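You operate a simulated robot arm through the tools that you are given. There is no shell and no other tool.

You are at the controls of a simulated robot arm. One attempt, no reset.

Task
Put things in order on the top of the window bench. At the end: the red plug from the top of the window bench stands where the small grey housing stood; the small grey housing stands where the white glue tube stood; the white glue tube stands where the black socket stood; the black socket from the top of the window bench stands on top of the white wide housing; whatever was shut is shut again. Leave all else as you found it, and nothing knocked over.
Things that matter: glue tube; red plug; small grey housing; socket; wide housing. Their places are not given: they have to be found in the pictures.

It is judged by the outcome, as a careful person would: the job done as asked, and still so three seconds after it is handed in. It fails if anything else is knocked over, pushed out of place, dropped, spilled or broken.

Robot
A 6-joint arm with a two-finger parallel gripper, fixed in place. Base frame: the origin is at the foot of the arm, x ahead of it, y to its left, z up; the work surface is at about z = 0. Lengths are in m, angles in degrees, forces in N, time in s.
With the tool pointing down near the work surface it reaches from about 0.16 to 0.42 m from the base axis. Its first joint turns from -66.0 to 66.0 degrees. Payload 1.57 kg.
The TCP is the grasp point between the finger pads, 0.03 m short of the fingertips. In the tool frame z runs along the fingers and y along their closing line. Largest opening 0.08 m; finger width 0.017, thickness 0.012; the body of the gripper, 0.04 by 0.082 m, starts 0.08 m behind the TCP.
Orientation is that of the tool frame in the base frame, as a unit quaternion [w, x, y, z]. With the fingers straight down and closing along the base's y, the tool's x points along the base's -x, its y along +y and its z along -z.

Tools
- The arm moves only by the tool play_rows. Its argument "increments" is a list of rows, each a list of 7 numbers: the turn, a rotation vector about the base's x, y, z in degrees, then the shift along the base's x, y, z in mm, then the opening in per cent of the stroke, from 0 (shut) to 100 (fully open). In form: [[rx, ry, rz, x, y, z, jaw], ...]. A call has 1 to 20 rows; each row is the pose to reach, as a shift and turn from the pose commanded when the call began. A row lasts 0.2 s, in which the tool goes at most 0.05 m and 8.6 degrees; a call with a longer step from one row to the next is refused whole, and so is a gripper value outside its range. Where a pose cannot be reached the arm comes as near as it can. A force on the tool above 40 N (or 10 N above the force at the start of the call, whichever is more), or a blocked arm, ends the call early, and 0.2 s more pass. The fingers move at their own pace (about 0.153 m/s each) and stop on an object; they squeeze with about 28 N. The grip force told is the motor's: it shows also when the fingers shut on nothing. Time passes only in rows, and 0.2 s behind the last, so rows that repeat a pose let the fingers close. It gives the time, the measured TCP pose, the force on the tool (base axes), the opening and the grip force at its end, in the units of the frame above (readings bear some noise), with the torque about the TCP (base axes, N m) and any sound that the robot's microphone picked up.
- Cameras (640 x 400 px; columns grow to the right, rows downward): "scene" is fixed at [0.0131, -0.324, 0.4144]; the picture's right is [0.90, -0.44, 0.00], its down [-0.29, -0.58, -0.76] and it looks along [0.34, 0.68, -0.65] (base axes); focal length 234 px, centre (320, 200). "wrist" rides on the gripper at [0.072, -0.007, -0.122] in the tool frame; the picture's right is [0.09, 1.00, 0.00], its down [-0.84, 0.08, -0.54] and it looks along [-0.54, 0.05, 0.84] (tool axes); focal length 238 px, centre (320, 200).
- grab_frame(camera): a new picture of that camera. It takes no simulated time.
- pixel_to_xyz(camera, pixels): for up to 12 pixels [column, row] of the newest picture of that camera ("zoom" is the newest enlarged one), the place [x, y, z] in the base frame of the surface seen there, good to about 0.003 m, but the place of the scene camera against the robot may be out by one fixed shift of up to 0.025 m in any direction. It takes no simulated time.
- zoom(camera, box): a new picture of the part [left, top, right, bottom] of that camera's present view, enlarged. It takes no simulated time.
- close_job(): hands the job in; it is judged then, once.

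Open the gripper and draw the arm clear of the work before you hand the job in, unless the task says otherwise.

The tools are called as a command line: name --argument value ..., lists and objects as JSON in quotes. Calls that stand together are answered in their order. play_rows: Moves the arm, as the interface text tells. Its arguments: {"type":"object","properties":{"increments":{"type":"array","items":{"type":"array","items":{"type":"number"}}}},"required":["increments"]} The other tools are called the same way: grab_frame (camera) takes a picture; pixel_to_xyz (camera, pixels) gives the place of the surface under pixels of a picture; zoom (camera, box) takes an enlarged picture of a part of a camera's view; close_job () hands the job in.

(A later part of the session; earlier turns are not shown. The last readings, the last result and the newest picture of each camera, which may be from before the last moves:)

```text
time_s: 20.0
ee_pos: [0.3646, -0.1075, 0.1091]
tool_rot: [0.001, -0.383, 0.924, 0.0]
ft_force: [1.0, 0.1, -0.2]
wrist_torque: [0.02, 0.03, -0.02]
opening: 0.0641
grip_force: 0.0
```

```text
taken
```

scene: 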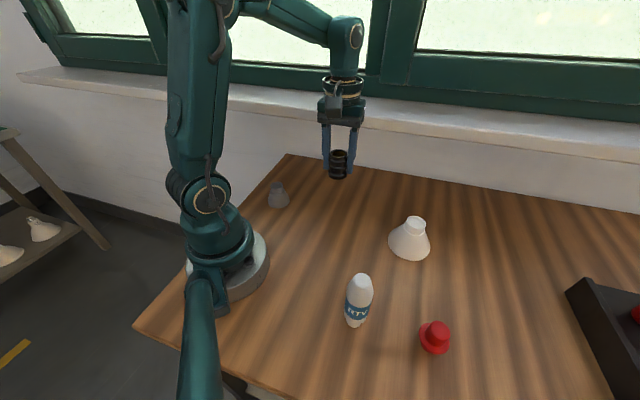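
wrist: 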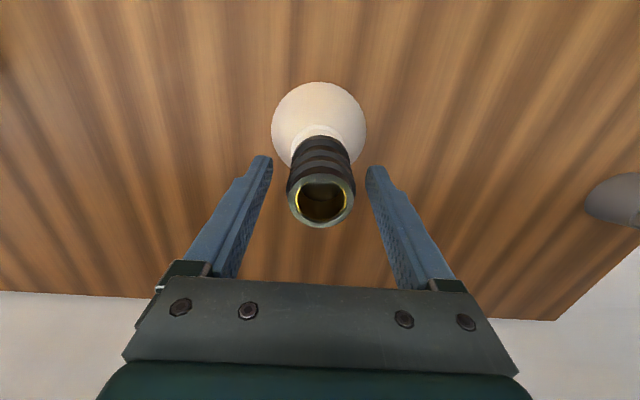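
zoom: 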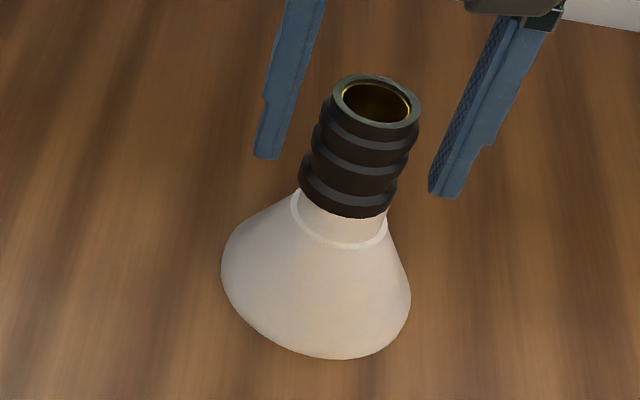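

The socket stands upright on the white housing, clear of the open fingers. I rise straight up well above it, then move high over the glue tube turning back to 0° yaw.

play_rows --increments '[[0, 0, 0, 0, 0, 15, 80], [0, 0, 0, 0, 0, 45, 80], [0, 0, 0, 0, 0, 80, 80], [0, 0, 0, 0, 0, 102, 90], [0, 0, -6, -15, -6, 105, 100], [0, 0, -13, -45, -19, 105, 100], [0, 0, -20, -80, -34, 105, 100], [0, 0, -27, -118, -50, 105, 100], [0, 0, -34, -154, -65, 105, 100], [0, 0, -40, -183, -77, 105, 100], [0, 0, -45, -198.3, -83.8, 105, 100], [0, 0, -45, -198.3, -83.8, 105, 100]]'

grab_frame --camera "wrist"

grab_frame --camera "scene"

```text
time_s: 22.6
ee_pos: [0.1669, -0.1903, 0.2135]
tool_rot: [0.0, 0.0, 1.0, 0.0]
ft_force: [-1.4, 0.8, -0.1]
wrist_torque: [-0.01, 0.01, -0.01]
opening: 0.0798
grip_force: 0.1
out of reach, approached as far as the arm can: row 3, 4, 5
```

```text
taken
```

wrist: 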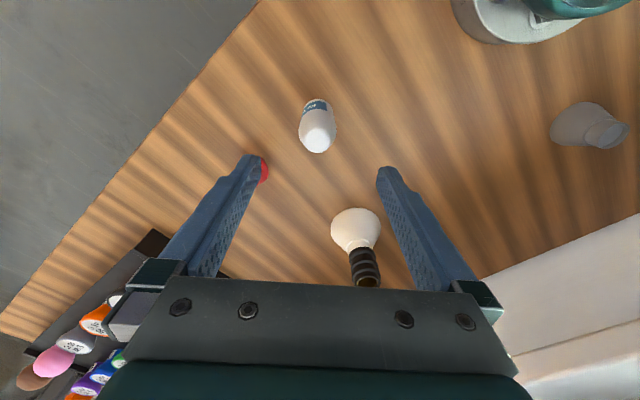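

```text
taken
```

scene: 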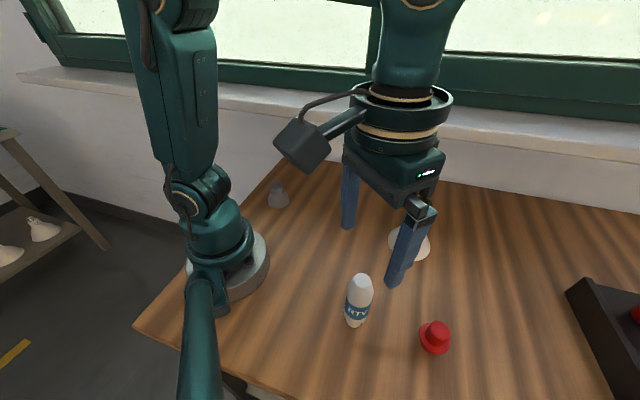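

The stacked socket stands fine, at (365,265) in the wrist view, and the tube is at (317,125). I check the tube's top centre against the TCP before going down.

zoom --camera "wrist" --box '[269, 95, 365, 155]'

pixel_to_xyz --camera "zoom" --pixels '[[320, 380], [320, 370], [320, 220], [240, 290], [410, 290], [225, 240], [435, 240], [325, 300], [260, 240], [380, 240], [325, 40], [250, 110]]'

```text
6.67 times, centred on (317, 125) of wrist
```

zoom: 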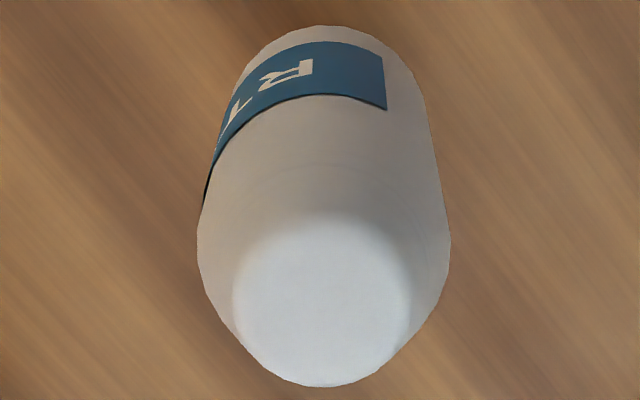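

```text
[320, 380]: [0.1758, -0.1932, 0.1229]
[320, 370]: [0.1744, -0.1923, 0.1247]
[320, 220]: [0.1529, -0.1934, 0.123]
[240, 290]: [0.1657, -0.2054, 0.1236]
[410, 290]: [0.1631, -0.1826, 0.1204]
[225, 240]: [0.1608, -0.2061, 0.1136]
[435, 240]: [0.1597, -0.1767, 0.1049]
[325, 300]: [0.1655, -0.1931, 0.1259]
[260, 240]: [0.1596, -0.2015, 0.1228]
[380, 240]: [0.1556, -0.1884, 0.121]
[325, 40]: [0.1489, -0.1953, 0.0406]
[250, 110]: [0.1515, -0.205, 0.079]
```

The tube's axis reads (0.165,-0.193), under the TCP to within 1–2 mm. I lower the open fingers around it to z ≈ 0.07.

play_rows --increments '[[0, 0, 0, 0, -1, -20, 100], [0, 0, 0, 0, -1, -50, 100], [0, 0, 0, 0, -1, -80, 100], [0, 0, 0, 0, -1, -110, 100], [0, 0, 0, 0, -1, -132, 100], [0, 0, 0, 0, -1, -143, 100], [0, 0, 0, 0, -1, -143, 100]]'

grab_frame --camera "wrist"

grab_frame --camera "scene"

```text
time_s: 24.2
ee_pos: [0.1646, -0.1921, 0.0705]
tool_rot: [0.0, 0.0, 1.0, 0.0]
ft_force: [0.8, 0.0, -0.3]
wrist_torque: [0.01, -0.03, 0.01]
opening: 0.0803
grip_force: 0.0
```

```text
taken
```

wrist: 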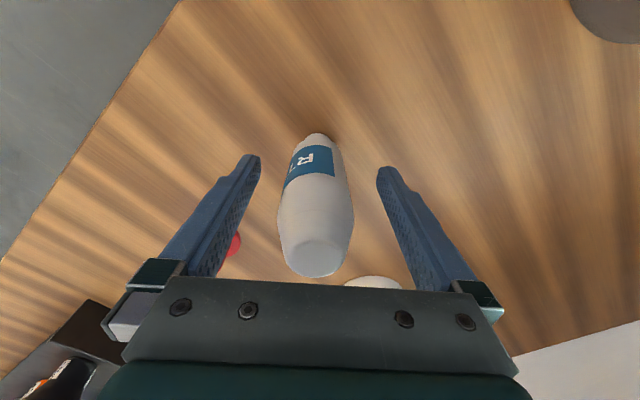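

```text
taken
```

scene: 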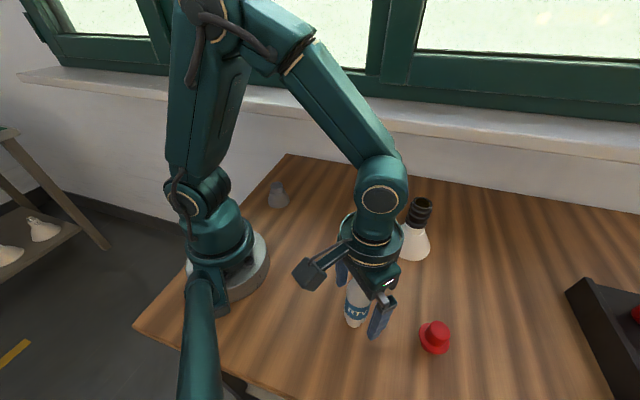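

The tube stands between the fingers, about 1–2 mm toward the left finger. I shift 1.2 mm that way, then close in steps.

play_rows --increments '[[0, 0, 0, 0, -1.2, 0, 80], [0, 0, 0, 0, -1.2, 0, 60], [0, 0, 0, 0, -1.2, 0, 52], [0, 0, 0, 0, -1.2, 0, 48], [0, 0, 0, 0, -1.2, 0, 44], [0, 0, 0, 0, -1.2, 0, 40], [0, 0, 0, 0, -1.2, 0, 20], [0, 0, 0, 0, -1.2, 0, 0], [0, 0, 0, 0, -1.2, 0, 0]]'

grab_frame --camera "wrist"

```text
time_s: 26.2
ee_pos: [0.1659, -0.1946, 0.071]
tool_rot: [-0.001, 0.0, 1.0, 0.0]
ft_force: [-0.5, 0.2, 0.1]
wrist_torque: [0.0, 0.0, -0.01]
opening: 0.0369
grip_force: 27.9
```

```text
taken
```

wrist: 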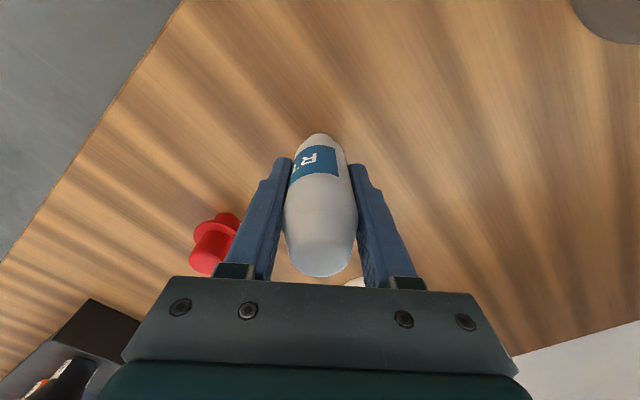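

The tube is gripped (0.037 m, 28 N) and upright. I lift it and carry it level to above the socket's former place.

play_rows --increments '[[0, 0, 0, 0, 0, 8, 0], [0, 0, 0, 0, 0, 30, 0], [0, 0, 0, 0, 0, 60, 0], [0, 0, 0, 3, 8, 75, 0], [0, 0, 0, 11, 27, 80, 0], [0, 0, 0, 25, 61, 80, 0], [0, 0, 0, 40, 97, 80, 0], [0, 0, 0, 55, 134, 80, 0], [0, 0, 0, 70, 170, 80, 0], [0, 0, 0, 84, 204, 80, 0], [0, 0, 0, 94, 228, 80, 0], [0, 0, 0, 99, 240.5, 80, 0], [0, 0, 0, 99, 240.5, 80, 0]]'

grab_frame --camera "wrist"

grab_frame --camera "scene"

```text
time_s: 29.0
ee_pos: [0.2653, 0.0469, 0.1507]
tool_rot: [-0.001, 0.0, 1.0, 0.001]
ft_force: [0.1, -0.7, -0.8]
wrist_torque: [0.02, 0.03, -0.01]
opening: 0.0369
grip_force: 27.9
```

```text
taken
```

wrist: 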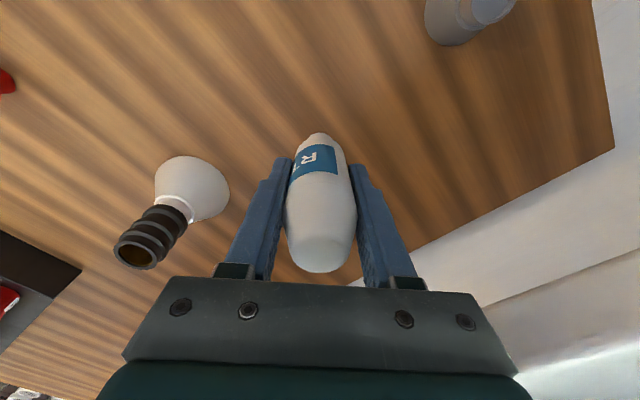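

```text
taken
```

scene: 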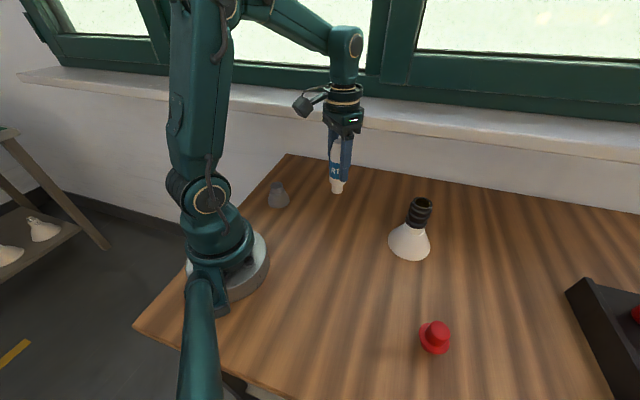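

The tube hangs upright over the socket's old place. I lower it to about 3 mm above the bench.

play_rows --increments '[[0, 0, 0, 0, 0, -15, 0], [0, 0, 0, 0, 0, -38, 0], [0, 0, 0, 0, 0, -60, 0], [0, 0, 0, 0, 0, -72, 0], [0, 0, 0, 0, 0, -77, 0], [0, 0, 0, 0, 0, -77, 0]]'

zoom --camera "scene" --box '[280, 130, 400, 230]'

```text
time_s: 30.4
ee_pos: [0.2647, 0.0455, 0.0733]
tool_rot: [0.0, 0.0, 1.0, 0.0]
ft_force: [0.2, -0.6, 3.2]
wrist_torque: [-0.15, 0.05, 0.01]
opening: 0.037
grip_force: 27.8
```

```text
4.00 times, centred on (340, 180) of scene
```

zoom: 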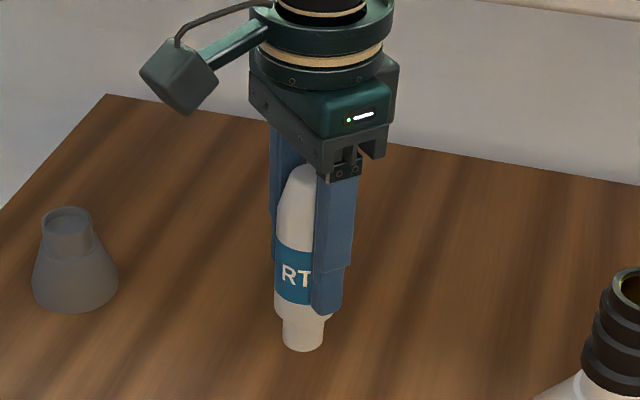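

A light vertical force of 3 N shows already, possibly first touch. I lower 1 mm more and read the force.

play_rows --increments '[[0, 0, 0, 0, 0, -0.5, 0], [0, 0, 0, 0, 0, -1, 0], [0, 0, 0, 0, 0, -1, 0]]'

zoom --camera "scene" --box '[310, 160, 374, 224]'

```text
time_s: 31.2
ee_pos: [0.264, 0.0466, 0.0739]
tool_rot: [0.0, -0.001, 1.0, 0.001]
ft_force: [0.0, -2.5, 8.2]
wrist_torque: [-0.08, 0.06, 0.0]
opening: 0.0368
grip_force: 28.2
```

```text
6.25 times, centred on (342, 192) of scene
```

zoom: 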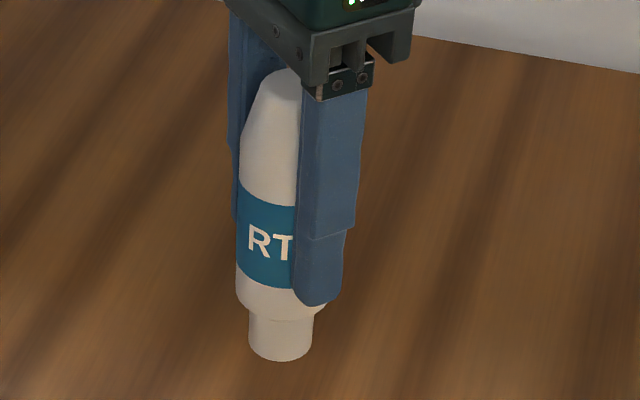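

Force rises to 8 N, so the foot touches the bench. I check the tube's pose in the wrist view before releasing.

grab_frame --camera "wrist"

zoom --camera "wrist" --box '[224, 120, 416, 300]'

```text
taken
```

wrist: 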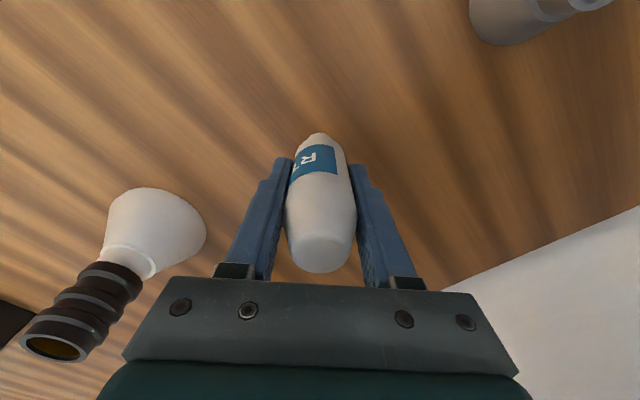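

```text
2.22 times, centred on (320, 210) of wrist
```

zoom: 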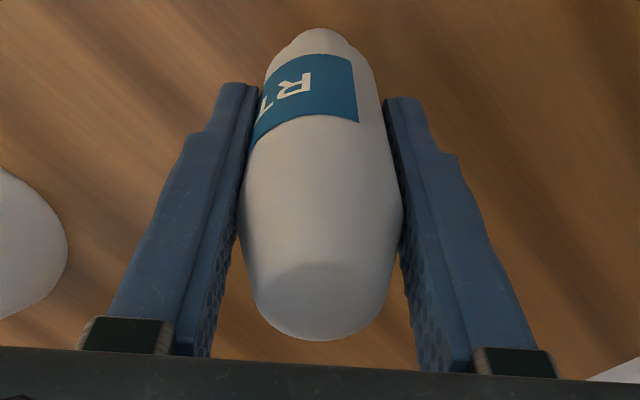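

The tube looks upright with its top only 1–3 px lower in the view, so it merely slid ~2 mm in the grip. I lift the command 0.6 mm to unload and then open gently.

play_rows --increments '[[0, 0, 0, 0, 0, 0.3, 0], [0, 0, 0, 0, 0, 0.6, 0], [0, 0, 0, 0, 0, 0.6, 0]]'

```text
time_s: 32.0
ee_pos: [0.264, 0.0474, 0.0741]
tool_rot: [0.0, 0.001, 1.0, 0.0]
ft_force: [-0.1, 0.5, -0.9]
wrist_torque: [0.04, 0.0, 0.0]
opening: 0.037
grip_force: 27.5
```

The load is gone. I lower 0.4 mm back to light touch and open the fingers in slow steps.

play_rows --increments '[[0, 0, 0, 0, 0, -0.4, 0], [0, 0, 0, 0, 0, -0.4, 0], [0, 0, 0, 0, 0, -0.4, 45], [0, 0, 0, 0, 0, -0.4, 48], [0, 0, 0, 0, 0, -0.4, 53], [0, 0, 0, 0, 0, -0.4, 62], [0, 0, 0, 0, 0, -0.4, 78], [0, 0, 0, 0, 0, -0.4, 100], [0, 0, 0, 0, 0, -0.4, 100]]'

grab_frame --camera "wrist"

zoom --camera "scene" --box '[300, 130, 400, 230]'

```text
time_s: 34.0
ee_pos: [0.264, 0.0463, 0.0722]
tool_rot: [-0.001, 0.0, 1.0, 0.0]
ft_force: [0.2, -0.2, -0.1]
wrist_torque: [0.02, 0.01, -0.01]
opening: 0.0801
grip_force: 0.0
```

```text
taken
```

wrist: 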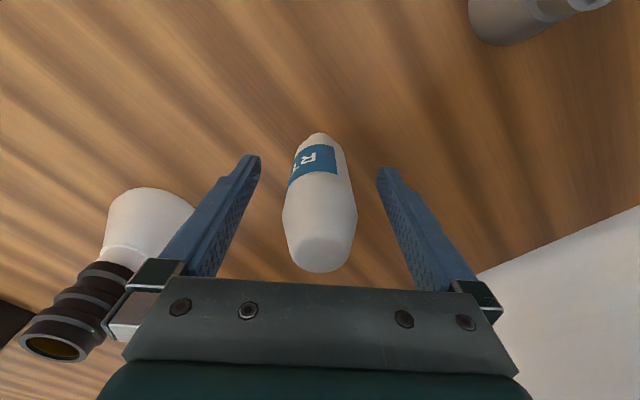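

```text
4.00 times, centred on (350, 180) of scene
```

zoom: 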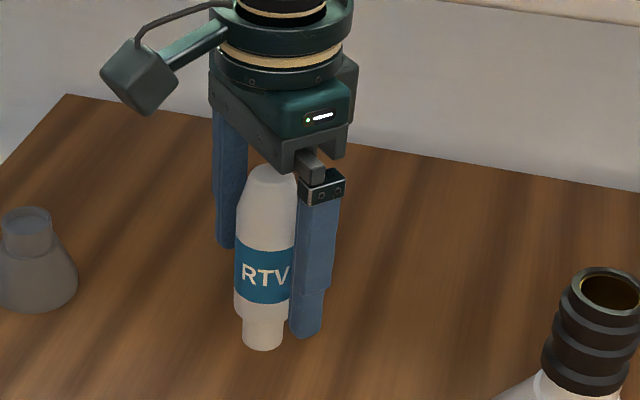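

The tube stands upright at (264,265 in the zoom) with the fingers clear. I rise straight up and then go over the grey housing at 45° yaw, staying away from the sill.

play_rows --increments '[[0, 0, 0, 0, 0, 15, 100], [0, 0, 0, 0, 0, 45, 100], [0, 0, 0, 0, 0, 85, 100], [0, 0, 0, 0, 0, 115, 100], [0, 0, 6, -8, 8, 122, 100], [0, 0, 13, -28, 28, 122, 100], [0, 0, 21, -53, 53, 122, 100], [0, 0, 29, -78, 78, 122, 100], [0, 0, 37, -100, 100, 112, 100], [0, 0, 45, -113, 113.5, 90, 100], [0, 0, 45, -113, 113.5, 75, 100], [0, 0, 45, -113, 113.5, 75, 100]]'

grab_frame --camera "wrist"

grab_frame --camera "scene"

```text
time_s: 36.6
ee_pos: [0.1521, 0.1597, 0.1479]
tool_rot: [0.0, -0.383, 0.924, 0.0]
ft_force: [-0.4, -0.3, -0.1]
wrist_torque: [-0.01, -0.01, 0.02]
opening: 0.08
grip_force: 0.0
```

```text
taken
```

wrist: 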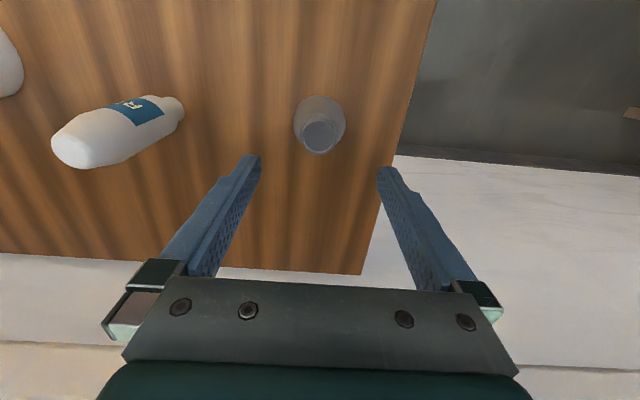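

```text
taken
```

scene: 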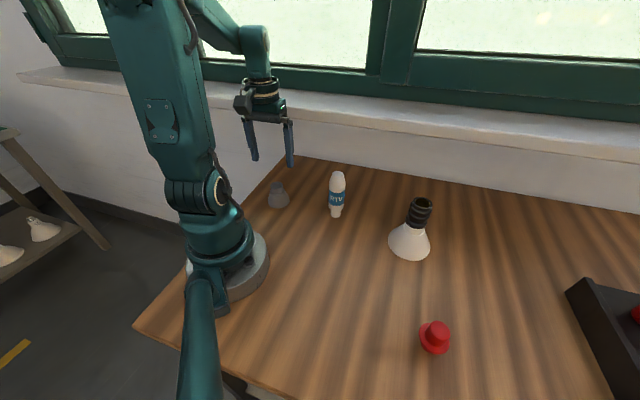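

The tube stands at (337,195) in the scene and the grey housing is below the gripper at (319,130). I zoom to fix its neck centre.

zoom --camera "wrist" --box '[271, 92, 367, 158]'

pixel_to_xyz --camera "zoom" --pixels '[[212, 270], [430, 270], [320, 165], [320, 390], [240, 190], [400, 360], [400, 190], [240, 360], [320, 280], [152, 180], [492, 190], [320, 30]]'

```text
6.06 times, centred on (319, 125) of wrist
```

zoom: 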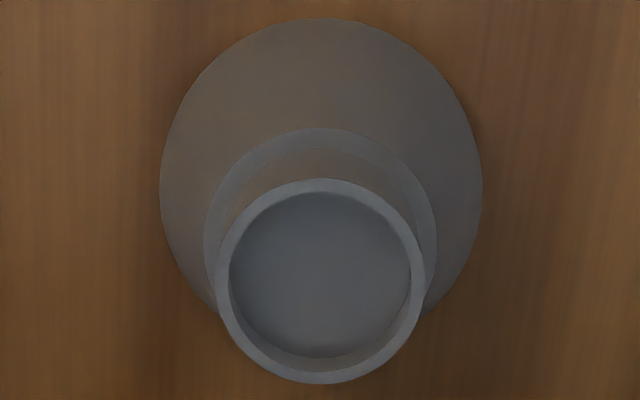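

```text
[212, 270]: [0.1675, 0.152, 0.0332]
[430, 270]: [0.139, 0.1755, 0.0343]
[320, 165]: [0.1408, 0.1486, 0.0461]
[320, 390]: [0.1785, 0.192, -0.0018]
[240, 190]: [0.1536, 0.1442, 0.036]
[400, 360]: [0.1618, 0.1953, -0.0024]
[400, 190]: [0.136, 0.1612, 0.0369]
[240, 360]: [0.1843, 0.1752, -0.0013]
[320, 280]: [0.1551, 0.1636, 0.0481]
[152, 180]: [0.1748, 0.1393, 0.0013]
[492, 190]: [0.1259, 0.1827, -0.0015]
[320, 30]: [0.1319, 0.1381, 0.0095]
```

The rim in this zoom spans x 215–425 and y 179–384; I sample points right on it.

pixel_to_xyz --camera "zoom" --pixels '[[222, 281], [418, 281], [320, 186], [320, 376], [252, 211], [389, 350], [389, 211], [252, 350], [320, 133], [208, 230], [432, 230]]'

```text
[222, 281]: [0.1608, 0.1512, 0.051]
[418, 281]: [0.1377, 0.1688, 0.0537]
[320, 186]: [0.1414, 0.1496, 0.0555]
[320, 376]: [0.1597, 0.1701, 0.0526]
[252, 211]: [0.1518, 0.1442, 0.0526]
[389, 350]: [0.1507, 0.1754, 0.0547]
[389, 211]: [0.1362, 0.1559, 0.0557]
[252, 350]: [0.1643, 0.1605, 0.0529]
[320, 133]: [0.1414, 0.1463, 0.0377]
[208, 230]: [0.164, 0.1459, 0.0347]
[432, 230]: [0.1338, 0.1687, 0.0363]
```

The neck centre averages (0.150, 0.1595), rim z ≈ 0.0535 and shoulder z ≈ 0.0365. I lower so the fingertips end at about z = 0.039, around the neck only.

play_rows --increments '[[0, 0, 0, -0.5, -0.5, -20, 100], [0, 0, 0, -0.5, -0.5, -45, 100], [0, 0, 0, -0.5, -0.5, -65, 100], [0, 0, 0, -0.5, -0.5, -75, 100], [0, 0, 0, -0.5, -0.5, -78.5, 100], [0, 0, 0, -0.5, -0.5, -78.5, 100]]'

grab_frame --camera "wrist"

zoom --camera "scene" --box '[220, 120, 340, 220]'

```text
time_s: 38.0
ee_pos: [0.1511, 0.1597, 0.0695]
tool_rot: [0.0, -0.382, 0.924, 0.0]
ft_force: [0.6, 0.7, 0.2]
wrist_torque: [-0.05, -0.01, 0.0]
opening: 0.0799
grip_force: 0.1
```

```text
taken
```

wrist: 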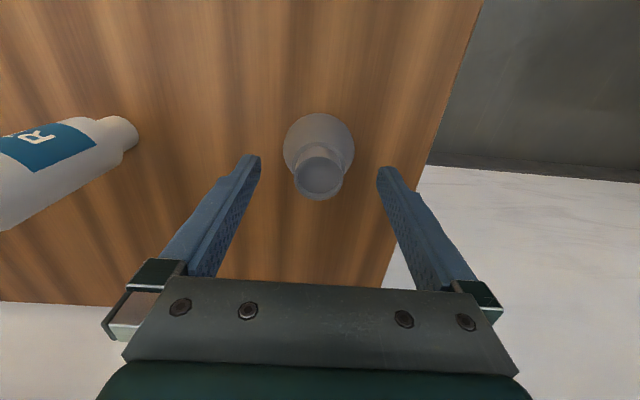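

```text
4.00 times, centred on (280, 170) of scene
```

zoom: 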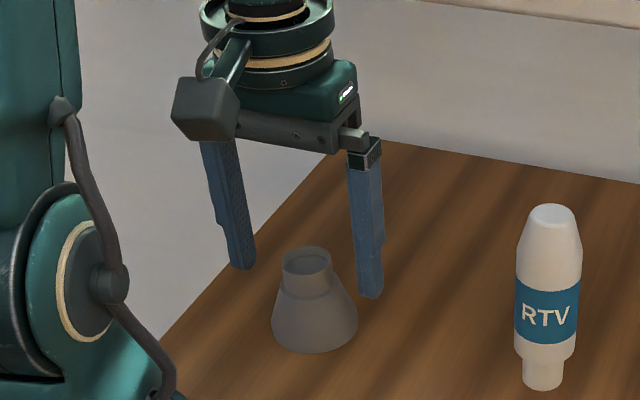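

The fingertips are beside the neck, at neck height. I close in steps onto the neck.

play_rows --increments '[[0, 0, 0, 0, 0, 0, 70], [0, 0, 0, 0, 0, 0, 50], [0, 0, 0, 0, 0, 0, 42], [0, 0, 0, 0, 0, 0, 38], [0, 0, 0, 0, 0, 0, 34], [0, 0, 0, 0, 0, 0, 15], [0, 0, 0, 0, 0, 0, 0], [0, 0, 0, 0, 0, 0, 0]]'

zoom --camera "scene" --box '[220, 120, 340, 220]'

grab_frame --camera "wrist"

```text
time_s: 39.8
ee_pos: [0.1519, 0.1597, 0.0689]
tool_rot: [0.0, -0.383, 0.924, 0.0]
ft_force: [0.4, -0.6, 2.5]
wrist_torque: [-0.08, -0.06, 0.03]
opening: 0.03
grip_force: 28.1
```

```text
4.00 times, centred on (280, 170) of scene
```

zoom: 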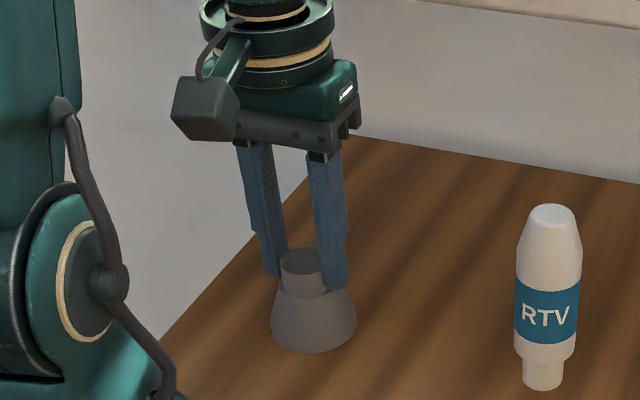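

```text
taken
```

wrist: 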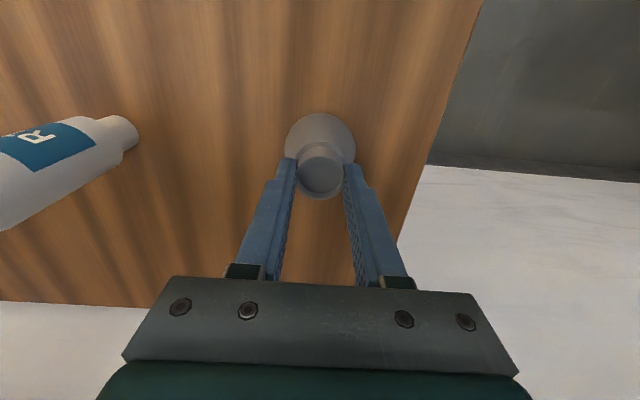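

Opening 0.030 m with 28 N: the neck is held. I lift slowly to z ≈ 0.21 so the housing will pass above the tube's height.

play_rows --increments '[[0, 0, 0, 0, 0, 3, 0], [0, 0, 0, 0, 0, 12, 0], [0, 0, 0, 0, 0, 30, 0], [0, 0, 0, 0, 0, 55, 0], [0, 0, 0, 0, 0, 80, 0], [0, 0, 0, 0, 0, 105, 0], [0, 0, 0, 0, 0, 128, 0], [0, 0, 0, 0, 0, 141, 0], [0, 0, 0, 0, 0, 141, 0]]'

grab_frame --camera "wrist"

grab_frame --camera "scene"

```text
time_s: 41.8
ee_pos: [0.1513, 0.161, 0.2102]
tool_rot: [0.001, -0.383, 0.924, 0.001]
ft_force: [0.0, 0.2, -0.4]
wrist_torque: [0.02, -0.03, -0.01]
opening: 0.03
grip_force: 27.9
```

```text
taken
```

wrist: 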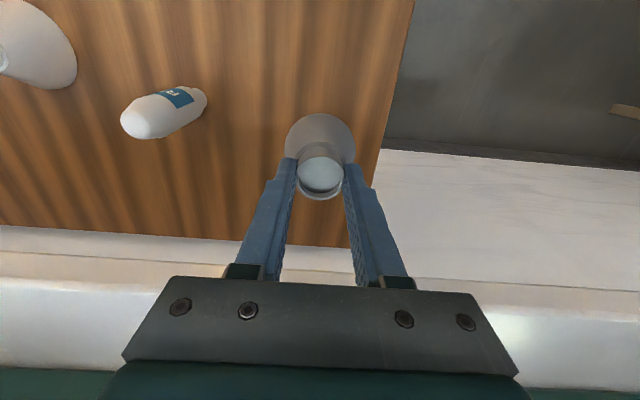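

```text
taken
```

scene: 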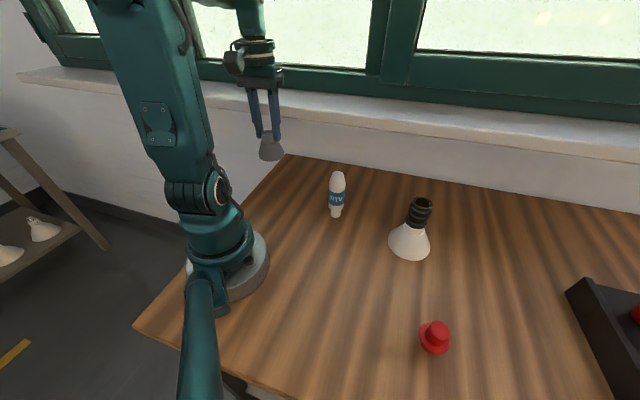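

The grey housing is held straight and high. I carry it on an arc around the base, passing clear of the tube, to above the tube's old place.

play_rows --increments '[[0, 0, -3.75, 10, -16, 0, 0], [0, 0, -7.5, 28, -47, 0, 0], [0, 0, -11.25, 43, -80, 0, 0], [0, 0, -15, 53, -114, 0, 0], [0, 0, -18.75, 58, -148, 0, 0], [0, 0, -22.5, 59.5, -180, 0, 0], [0, 0, -26.25, 58, -212, 0, 0], [0, 0, -30, 54, -244, 0, 0], [0, 0, -33.75, 47, -276, 0, 0], [0, 0, -37.5, 38, -306, 0, 0], [0, 0, -41.25, 26, -333, 0, 0], [0, 0, -45, 17, -350, 0, 0], [0, 0, -45, 14.5, -353.5, 0, 0], [0, 0, -45, 14.5, -353.5, 0, 0]]'

grab_frame --camera "wrist"

grab_frame --camera "scene"

```text
time_s: 44.8
ee_pos: [0.1656, -0.1941, 0.2109]
tool_rot: [0.0, 0.0, 1.0, 0.001]
ft_force: [-0.1, -0.2, -0.1]
wrist_torque: [0.01, 0.0, 0.0]
opening: 0.0301
grip_force: 27.8
```

```text
taken
```

wrist: 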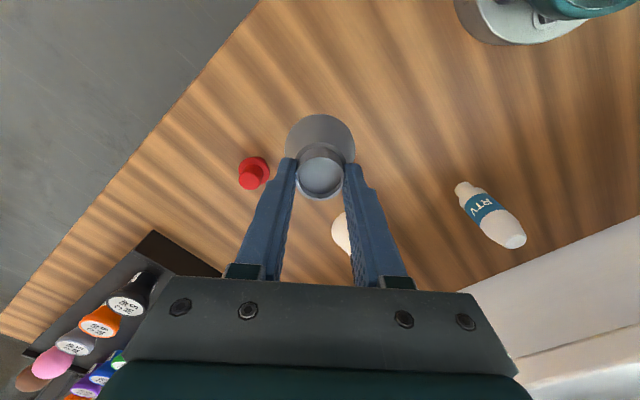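

```text
taken
```

scene: 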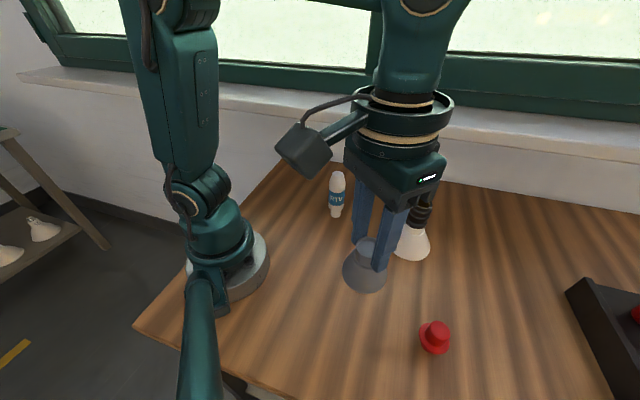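

The housing hangs over the tube's old place. I lower it to about 3 mm above the bench.

play_rows --increments '[[0, 0, 0, 0, 0, -15, 0], [0, 0, 0, 0, 0, -45, 0], [0, 0, 0, 0, 0, -80, 0], [0, 0, 0, 0, 0, -110, 0], [0, 0, 0, 0, 0, -130, 0], [0, 0, 0, 0, 0, -137, 0], [0, 0, 0, 0, 0, -137.5, 0], [0, 0, 0, 0, 0, -137.5, 0]]'

zoom --camera "scene" --box '[310, 240, 420, 340]'

```text
time_s: 46.6
ee_pos: [0.1653, -0.1937, 0.0733]
tool_rot: [0.0, 0.0, 1.0, 0.0]
ft_force: [0.5, 0.2, -0.3]
wrist_torque: [0.03, 0.0, 0.01]
opening: 0.0299
grip_force: 28.6
```

```text
4.00 times, centred on (365, 290) of scene
```

zoom: 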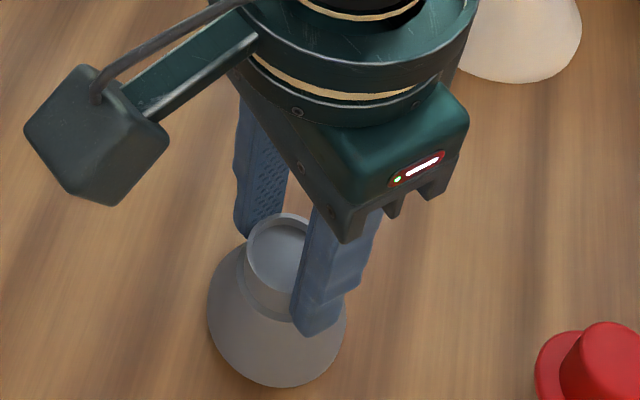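

No contact yet. I lower by 2 mm in small steps and read the force.

play_rows --increments '[[0, 0, 0, 0, 0, -1, 0], [0, 0, 0, 0, 0, -2, 0], [0, 0, 0, 0, 0, -2, 0]]'

```text
time_s: 47.4
ee_pos: [0.1658, -0.1926, 0.0716]
tool_rot: [0.001, 0.0, 1.0, 0.0]
ft_force: [0.0, 0.1, 0.0]
wrist_torque: [-0.02, 0.01, 0.01]
opening: 0.0302
grip_force: 27.7
```

Still free (cmd z ≈ 0.0705). I lower another 1.5 mm.

play_rows --increments '[[0, 0, 0, 0, 0, -0.8, 0], [0, 0, 0, 0, 0, -1.5, 0], [0, 0, 0, 0, 0, -1.5, 0]]'

```text
time_s: 48.2
ee_pos: [0.1665, -0.1939, 0.0697]
tool_rot: [0.001, -0.002, 1.0, 0.0]
ft_force: [-0.1, 1.0, 3.3]
wrist_torque: [0.06, -0.03, 0.05]
opening: 0.03
grip_force: 28.2
```

Light contact of 3.3 N at cmd z ≈ 0.069, the same height as when it was picked up. I open the fingers gently; they stay clear of the cone below.

play_rows --increments '[[0, 0, 0, 0, 0, 0, 35], [0, 0, 0, 0, 0, 0, 39], [0, 0, 0, 0, 0, 0, 44], [0, 0, 0, 0, 0, 0, 55], [0, 0, 0, 0, 0, 0, 75], [0, 0, 0, 0, 0, 0, 100], [0, 0, 0, 0, 0, 0, 100]]'

grab_frame --camera "wrist"

zoom --camera "scene" --box '[310, 240, 420, 340]'

```text
time_s: 49.8
ee_pos: [0.1653, -0.1927, 0.0699]
tool_rot: [-0.001, 0.001, 1.0, 0.0]
ft_force: [0.0, 0.1, 0.0]
wrist_torque: [-0.03, 0.02, 0.0]
opening: 0.0803
grip_force: 0.1
```

```text
taken
```

wrist: 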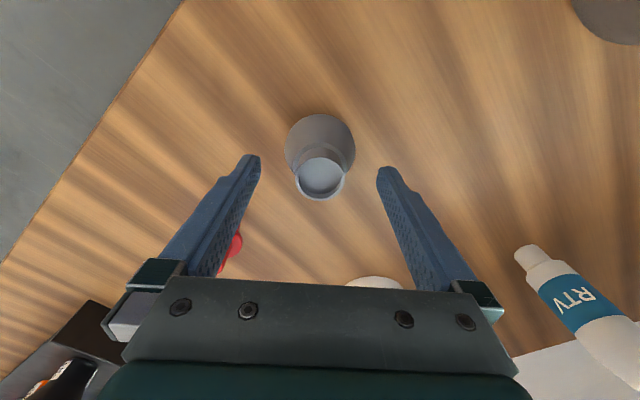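

```text
4.00 times, centred on (365, 290) of scene
```

zoom: 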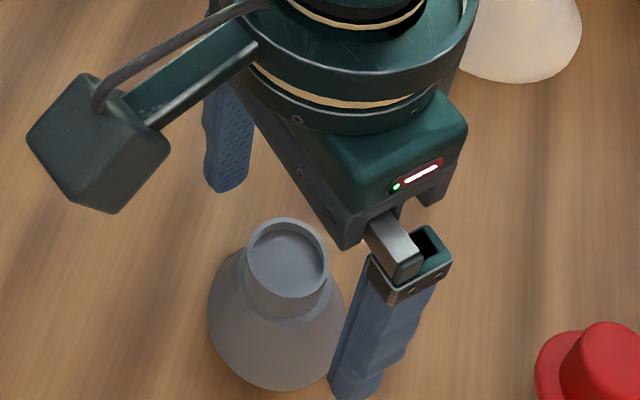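

The grey housing stands upright and free. I rise and move over to the red plug.

play_rows --increments '[[0, 0, 0, 0, 0, 15, 100], [0, 0, 0, 0, 0, 50, 100], [0, 0, 0, 0, 0, 85, 100], [0, 0, 0, 10, -10, 98, 100], [0, 0, 0, 35, -34, 98, 100], [0, 0, 0, 62, -60, 90, 100], [0, 0, 0, 80, -78, 75, 100], [0, 0, 0, 86, -84, 65, 100], [0, 0, 0, 86, -84, 65, 100]]'

grab_frame --camera "wrist"

zoom --camera "wrist" --box '[271, 95, 367, 155]'

```text
time_s: 51.8
ee_pos: [0.2507, -0.2786, 0.1337]
tool_rot: [0.0, 0.0, 1.0, -0.001]
ft_force: [-0.6, 1.1, 0.3]
wrist_torque: [0.02, 0.0, -0.04]
opening: 0.0797
grip_force: 0.0
```

```text
taken
```

wrist: 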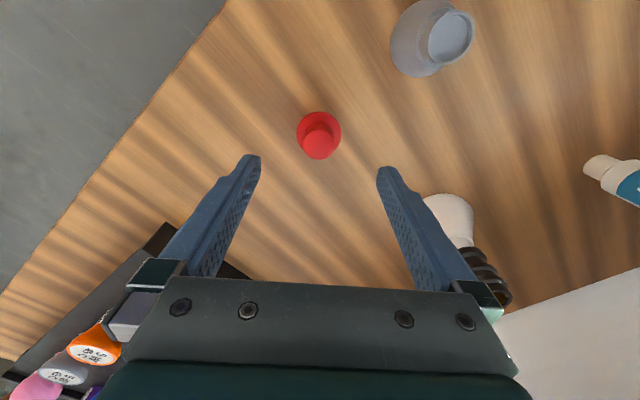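

```text
6.67 times, centred on (319, 125) of wrist
```

zoom: 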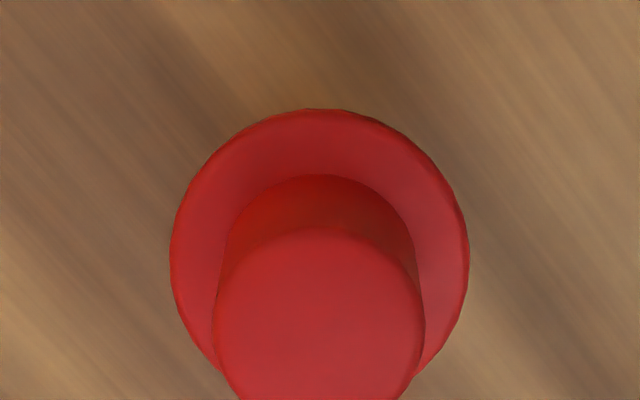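

I sample the knob's edge and flange in this zoom.

pixel_to_xyz --camera "zoom" --pixels '[[222, 320], [418, 320], [320, 236], [320, 320], [250, 260], [390, 260], [180, 240], [460, 240], [320, 118], [320, 180], [235, 210], [405, 210]]'

pixel_to_xyz --camera "wrist" --pixels '[[319, 157], [319, 131], [304, 143], [334, 143], [447, 40], [436, 20], [460, 40]]'

```text
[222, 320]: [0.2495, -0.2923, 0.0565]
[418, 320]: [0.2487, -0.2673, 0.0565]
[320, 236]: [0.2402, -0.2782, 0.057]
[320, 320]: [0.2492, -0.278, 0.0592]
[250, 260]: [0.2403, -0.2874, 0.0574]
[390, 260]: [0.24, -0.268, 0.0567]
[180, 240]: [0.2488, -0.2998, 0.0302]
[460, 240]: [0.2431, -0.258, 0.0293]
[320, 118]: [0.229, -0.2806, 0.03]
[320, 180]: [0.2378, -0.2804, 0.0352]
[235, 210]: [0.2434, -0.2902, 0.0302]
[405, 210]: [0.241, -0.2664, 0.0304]
```

```text
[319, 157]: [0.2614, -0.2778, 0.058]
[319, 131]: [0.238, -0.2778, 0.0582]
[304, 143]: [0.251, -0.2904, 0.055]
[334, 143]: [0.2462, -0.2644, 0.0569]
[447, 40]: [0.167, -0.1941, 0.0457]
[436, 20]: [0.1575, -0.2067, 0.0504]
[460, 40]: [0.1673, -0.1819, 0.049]
```

The knob centre reads (0.250,-0.2785), flange top z ≈ 0.030. I lower so the fingertips end just above the flange (TCP z ≈ 0.063).

play_rows --increments '[[0, 0, 0, -0.7, -0.5, -18, 100], [0, 0, 0, -0.7, -0.5, -42, 100], [0, 0, 0, -0.7, -0.5, -60, 100], [0, 0, 0, -0.7, -0.5, -68, 100], [0, 0, 0, -0.7, -0.5, -70.5, 100], [0, 0, 0, -0.7, -0.5, -70.5, 100]]'

grab_frame --camera "wrist"

zoom --camera "scene" --box '[370, 270, 490, 370]'

```text
time_s: 53.2
ee_pos: [0.2511, -0.2789, 0.0639]
tool_rot: [0.0, 0.0, 1.0, 0.0]
ft_force: [-0.5, 0.4, -0.7]
wrist_torque: [0.02, -0.01, 0.01]
opening: 0.0798
grip_force: 0.1
```

```text
taken
```

wrist: 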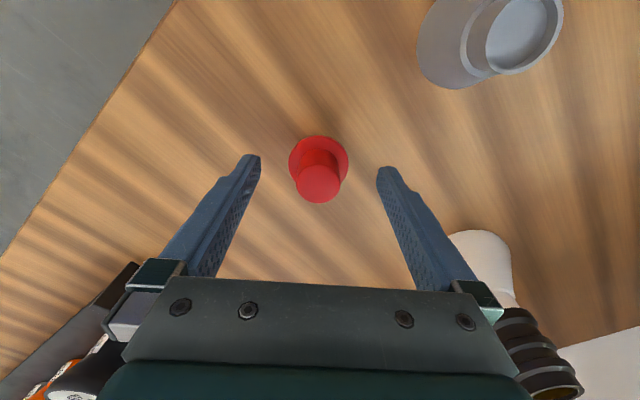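

```text
4.00 times, centred on (430, 320) of scene
```

zoom: 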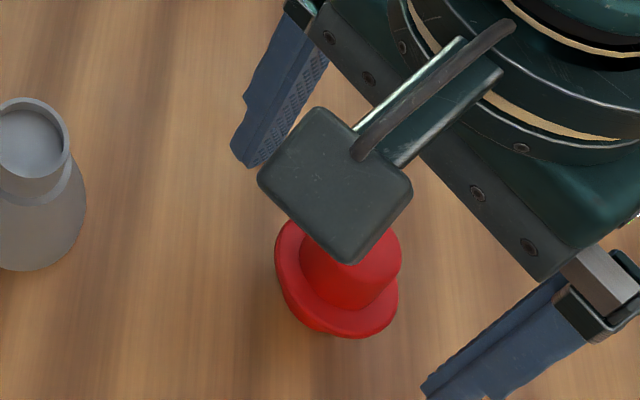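

The plug's knob is centred between the fingers at (319,180). I close in steps onto the knob.

play_rows --increments '[[0, 0, 0, 0, 0, 0, 70], [0, 0, 0, 0, 0, 0, 48], [0, 0, 0, 0, 0, 0, 40], [0, 0, 0, 0, 0, 0, 35], [0, 0, 0, 0, 0, 0, 30], [0, 0, 0, 0, 0, 0, 12], [0, 0, 0, 0, 0, 0, 0], [0, 0, 0, 0, 0, 0, 0]]'

grab_frame --camera "wrist"

```text
time_s: 55.0
ee_pos: [0.2505, -0.2792, 0.0636]
tool_rot: [-0.001, 0.0, 1.0, 0.0]
ft_force: [-0.3, 0.6, -0.6]
wrist_torque: [-0.03, -0.02, -0.01]
opening: 0.0262
grip_force: 28.2
```

```text
taken
```

wrist: 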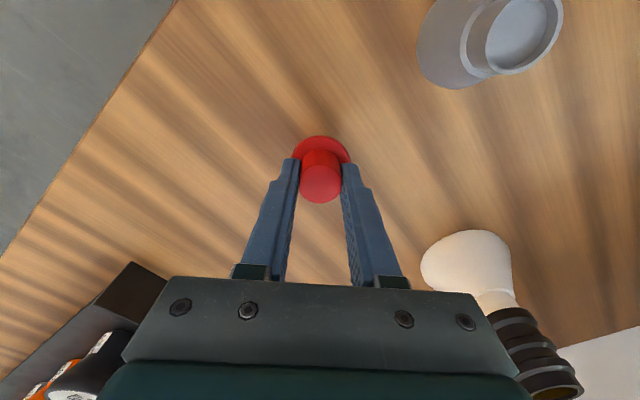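

The knob is held (0.026 m, 28 N). I lift slowly by 80 mm and check.

play_rows --increments '[[0, 0, 0, 0, 0, 3, 0], [0, 0, 0, 0, 0, 12, 0], [0, 0, 0, 0, 0, 30, 0], [0, 0, 0, 0, 0, 52, 0], [0, 0, 0, 0, 0, 70, 0], [0, 0, 0, 0, 0, 80, 0], [0, 0, 0, 0, 0, 80, 0]]'

grab_frame --camera "wrist"

grab_frame --camera "scene"

```text
time_s: 56.6
ee_pos: [0.2497, -0.2786, 0.1439]
tool_rot: [0.001, 0.0, 1.0, 0.0]
ft_force: [0.8, 0.0, -1.0]
wrist_torque: [0.0, -0.01, 0.03]
opening: 0.0263
grip_force: 28.1
```

```text
taken
```

wrist: 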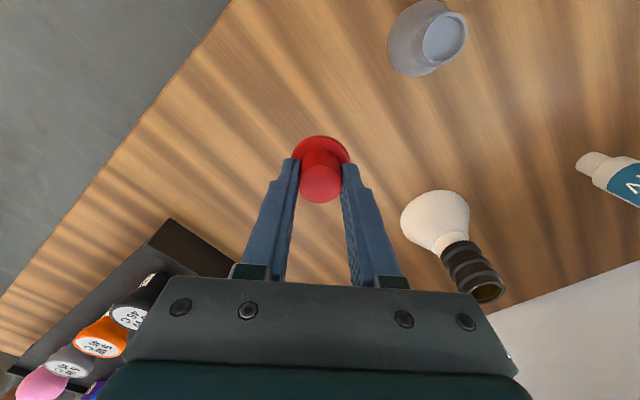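

```text
taken
```

scene: 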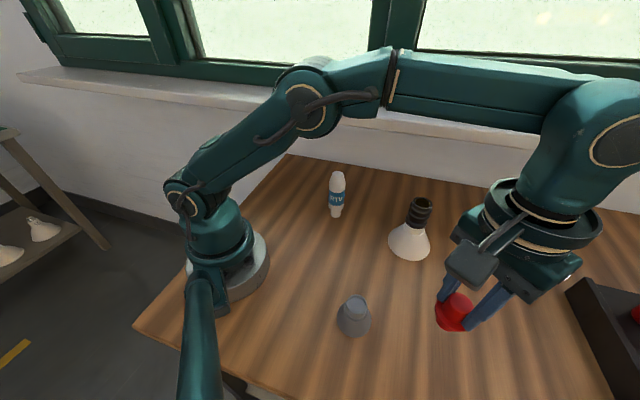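

The plug is held straight; tube, stack and grey housing all stand. I carry it on an arc, rising to z ≈ 0.20 and keeping inside of the tube, to above the grey housing's old place with 45° yaw.

play_rows --increments '[[0, 0, 3, -4, 15, 10, 0], [0, 0, 6, -15, 52, 28, 0], [0, 0, 9.5, -24, 92, 44, 0], [0, 0, 13, -31, 132, 54, 0], [0, 0, 16.5, -37, 172, 57, 0], [0, 0, 20, -42, 212, 57, 0], [0, 0, 23.5, -45, 252, 57, 0], [0, 0, 27, -48, 292, 57, 0], [0, 0, 30.5, -54, 330, 57, 0], [0, 0, 34, -64, 367, 57, 0], [0, 0, 37.5, -78, 401, 57, 0], [0, 0, 41, -92, 428, 57, 0], [0, 0, 45, -99.8, 438, 57, 0], [0, 0, 45, -99.8, 438, 57, 0]]'

grab_frame --camera "wrist"

grab_frame --camera "scene"

```text
time_s: 59.6
ee_pos: [0.1502, 0.1596, 0.2022]
tool_rot: [0.0, -0.383, 0.924, 0.0]
ft_force: [-0.6, 0.5, -0.3]
wrist_torque: [-0.01, 0.01, 0.0]
opening: 0.0257
grip_force: 27.4
```

```text
taken
```

wrist: 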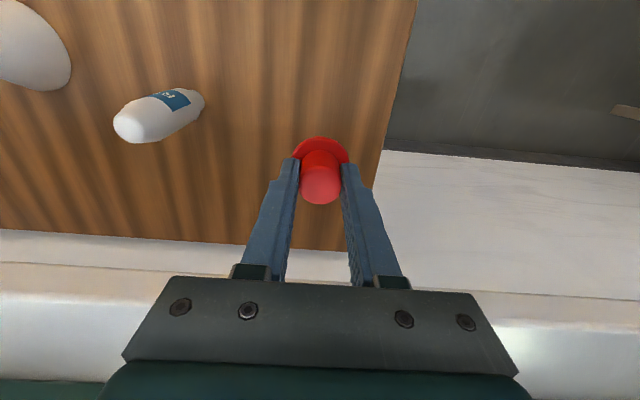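

```text
taken
```

scene: 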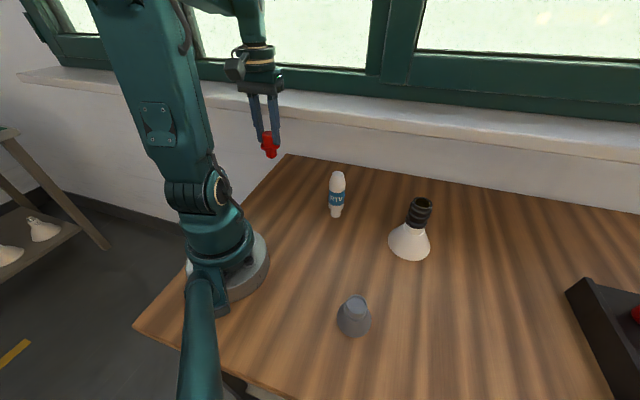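

The plug is over the grey housing's old place with the tube untouched. I lower it to about 3 mm above the bench.

play_rows --increments '[[0, 0, 0, 0, 0, -15, 0], [0, 0, 0, 0, 0, -45, 0], [0, 0, 0, 0, 0, -78, 0], [0, 0, 0, 0, 0, -108, 0], [0, 0, 0, 0, 0, -127, 0], [0, 0, 0, 0, 0, -134, 0], [0, 0, 0, 0, 0, -134, 0]]'

zoom --camera "scene" --box '[220, 120, 340, 220]'

```text
time_s: 61.2
ee_pos: [0.1518, 0.1579, 0.0671]
tool_rot: [0.0, -0.383, 0.924, 0.0]
ft_force: [0.5, 0.8, -0.5]
wrist_torque: [-0.03, 0.02, 0.01]
opening: 0.026
grip_force: 27.7
```

```text
4.00 times, centred on (280, 170) of scene
```

zoom: 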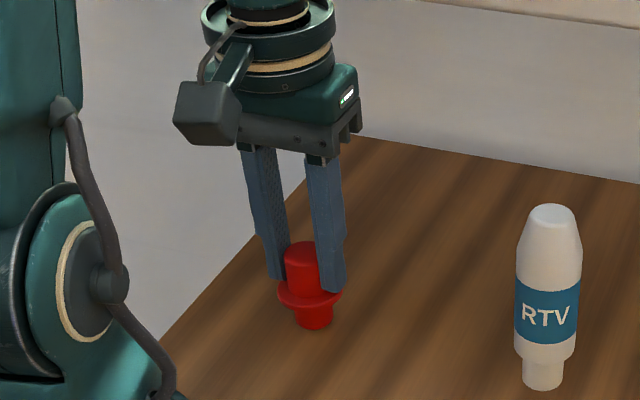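

No contact yet. I go down in small steps by 2.5 mm and read the force.

play_rows --increments '[[0, 0, 0, 0, 0, -1, 0], [0, 0, 0, 0, 0, -2, 0], [0, 0, 0, 0, 0, -2.5, 0], [0, 0, 0, 0, 0, -2.5, 0]]'

```text
time_s: 62.2
ee_pos: [0.1523, 0.1595, 0.0643]
tool_rot: [0.0, -0.383, 0.924, -0.001]
ft_force: [0.1, -0.5, 1.2]
wrist_torque: [-0.04, -0.08, -0.01]
opening: 0.0259
grip_force: 28.3
```

About 1 N, the beginning of touch. I lower another 0.6 mm.

play_rows --increments '[[0, 0, 0, 0, 0, -0.3, 0], [0, 0, 0, 0, 0, -0.6, 0], [0, 0, 0, 0, 0, -0.6, 0]]'

```text
time_s: 63.0
ee_pos: [0.152, 0.1592, 0.0648]
tool_rot: [0.0, -0.383, 0.924, 0.0]
ft_force: [-0.2, -0.9, 13.5]
wrist_torque: [-0.07, 0.07, 0.01]
opening: 0.0263
grip_force: 27.8
```

It rests on the bench with 13.5 N. I lift the command 0.5 mm to unload, then open gently.

play_rows --increments '[[0, 0, 0, 0, 0, 0.5, 0], [0, 0, 0, 0, 0, 0.5, 0], [0, 0, 0, 0, 0, 0.5, 30], [0, 0, 0, 0, 0, 0.5, 35], [0, 0, 0, 0, 0, 0.5, 42], [0, 0, 0, 0, 0, 0.5, 55], [0, 0, 0, 0, 0, 0.5, 75], [0, 0, 0, 0, 0, 0.5, 75]]'

grab_frame --camera "wrist"

zoom --camera "scene" --box '[220, 120, 340, 220]'

```text
time_s: 64.8
ee_pos: [0.1514, 0.1602, 0.065]
tool_rot: [-0.001, -0.382, 0.924, 0.0]
ft_force: [-0.5, 0.2, 0.7]
wrist_torque: [-0.01, 0.02, 0.01]
opening: 0.06
grip_force: 0.2
```

```text
taken
```

wrist: 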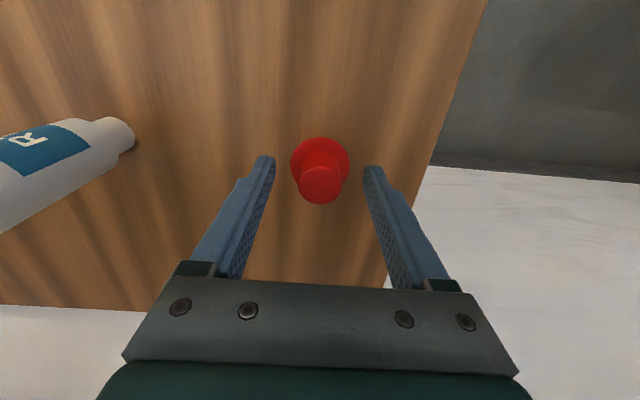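

```text
4.00 times, centred on (280, 170) of scene
```

zoom: 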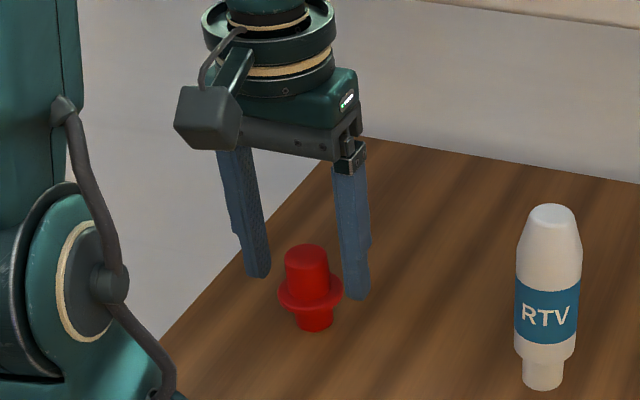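

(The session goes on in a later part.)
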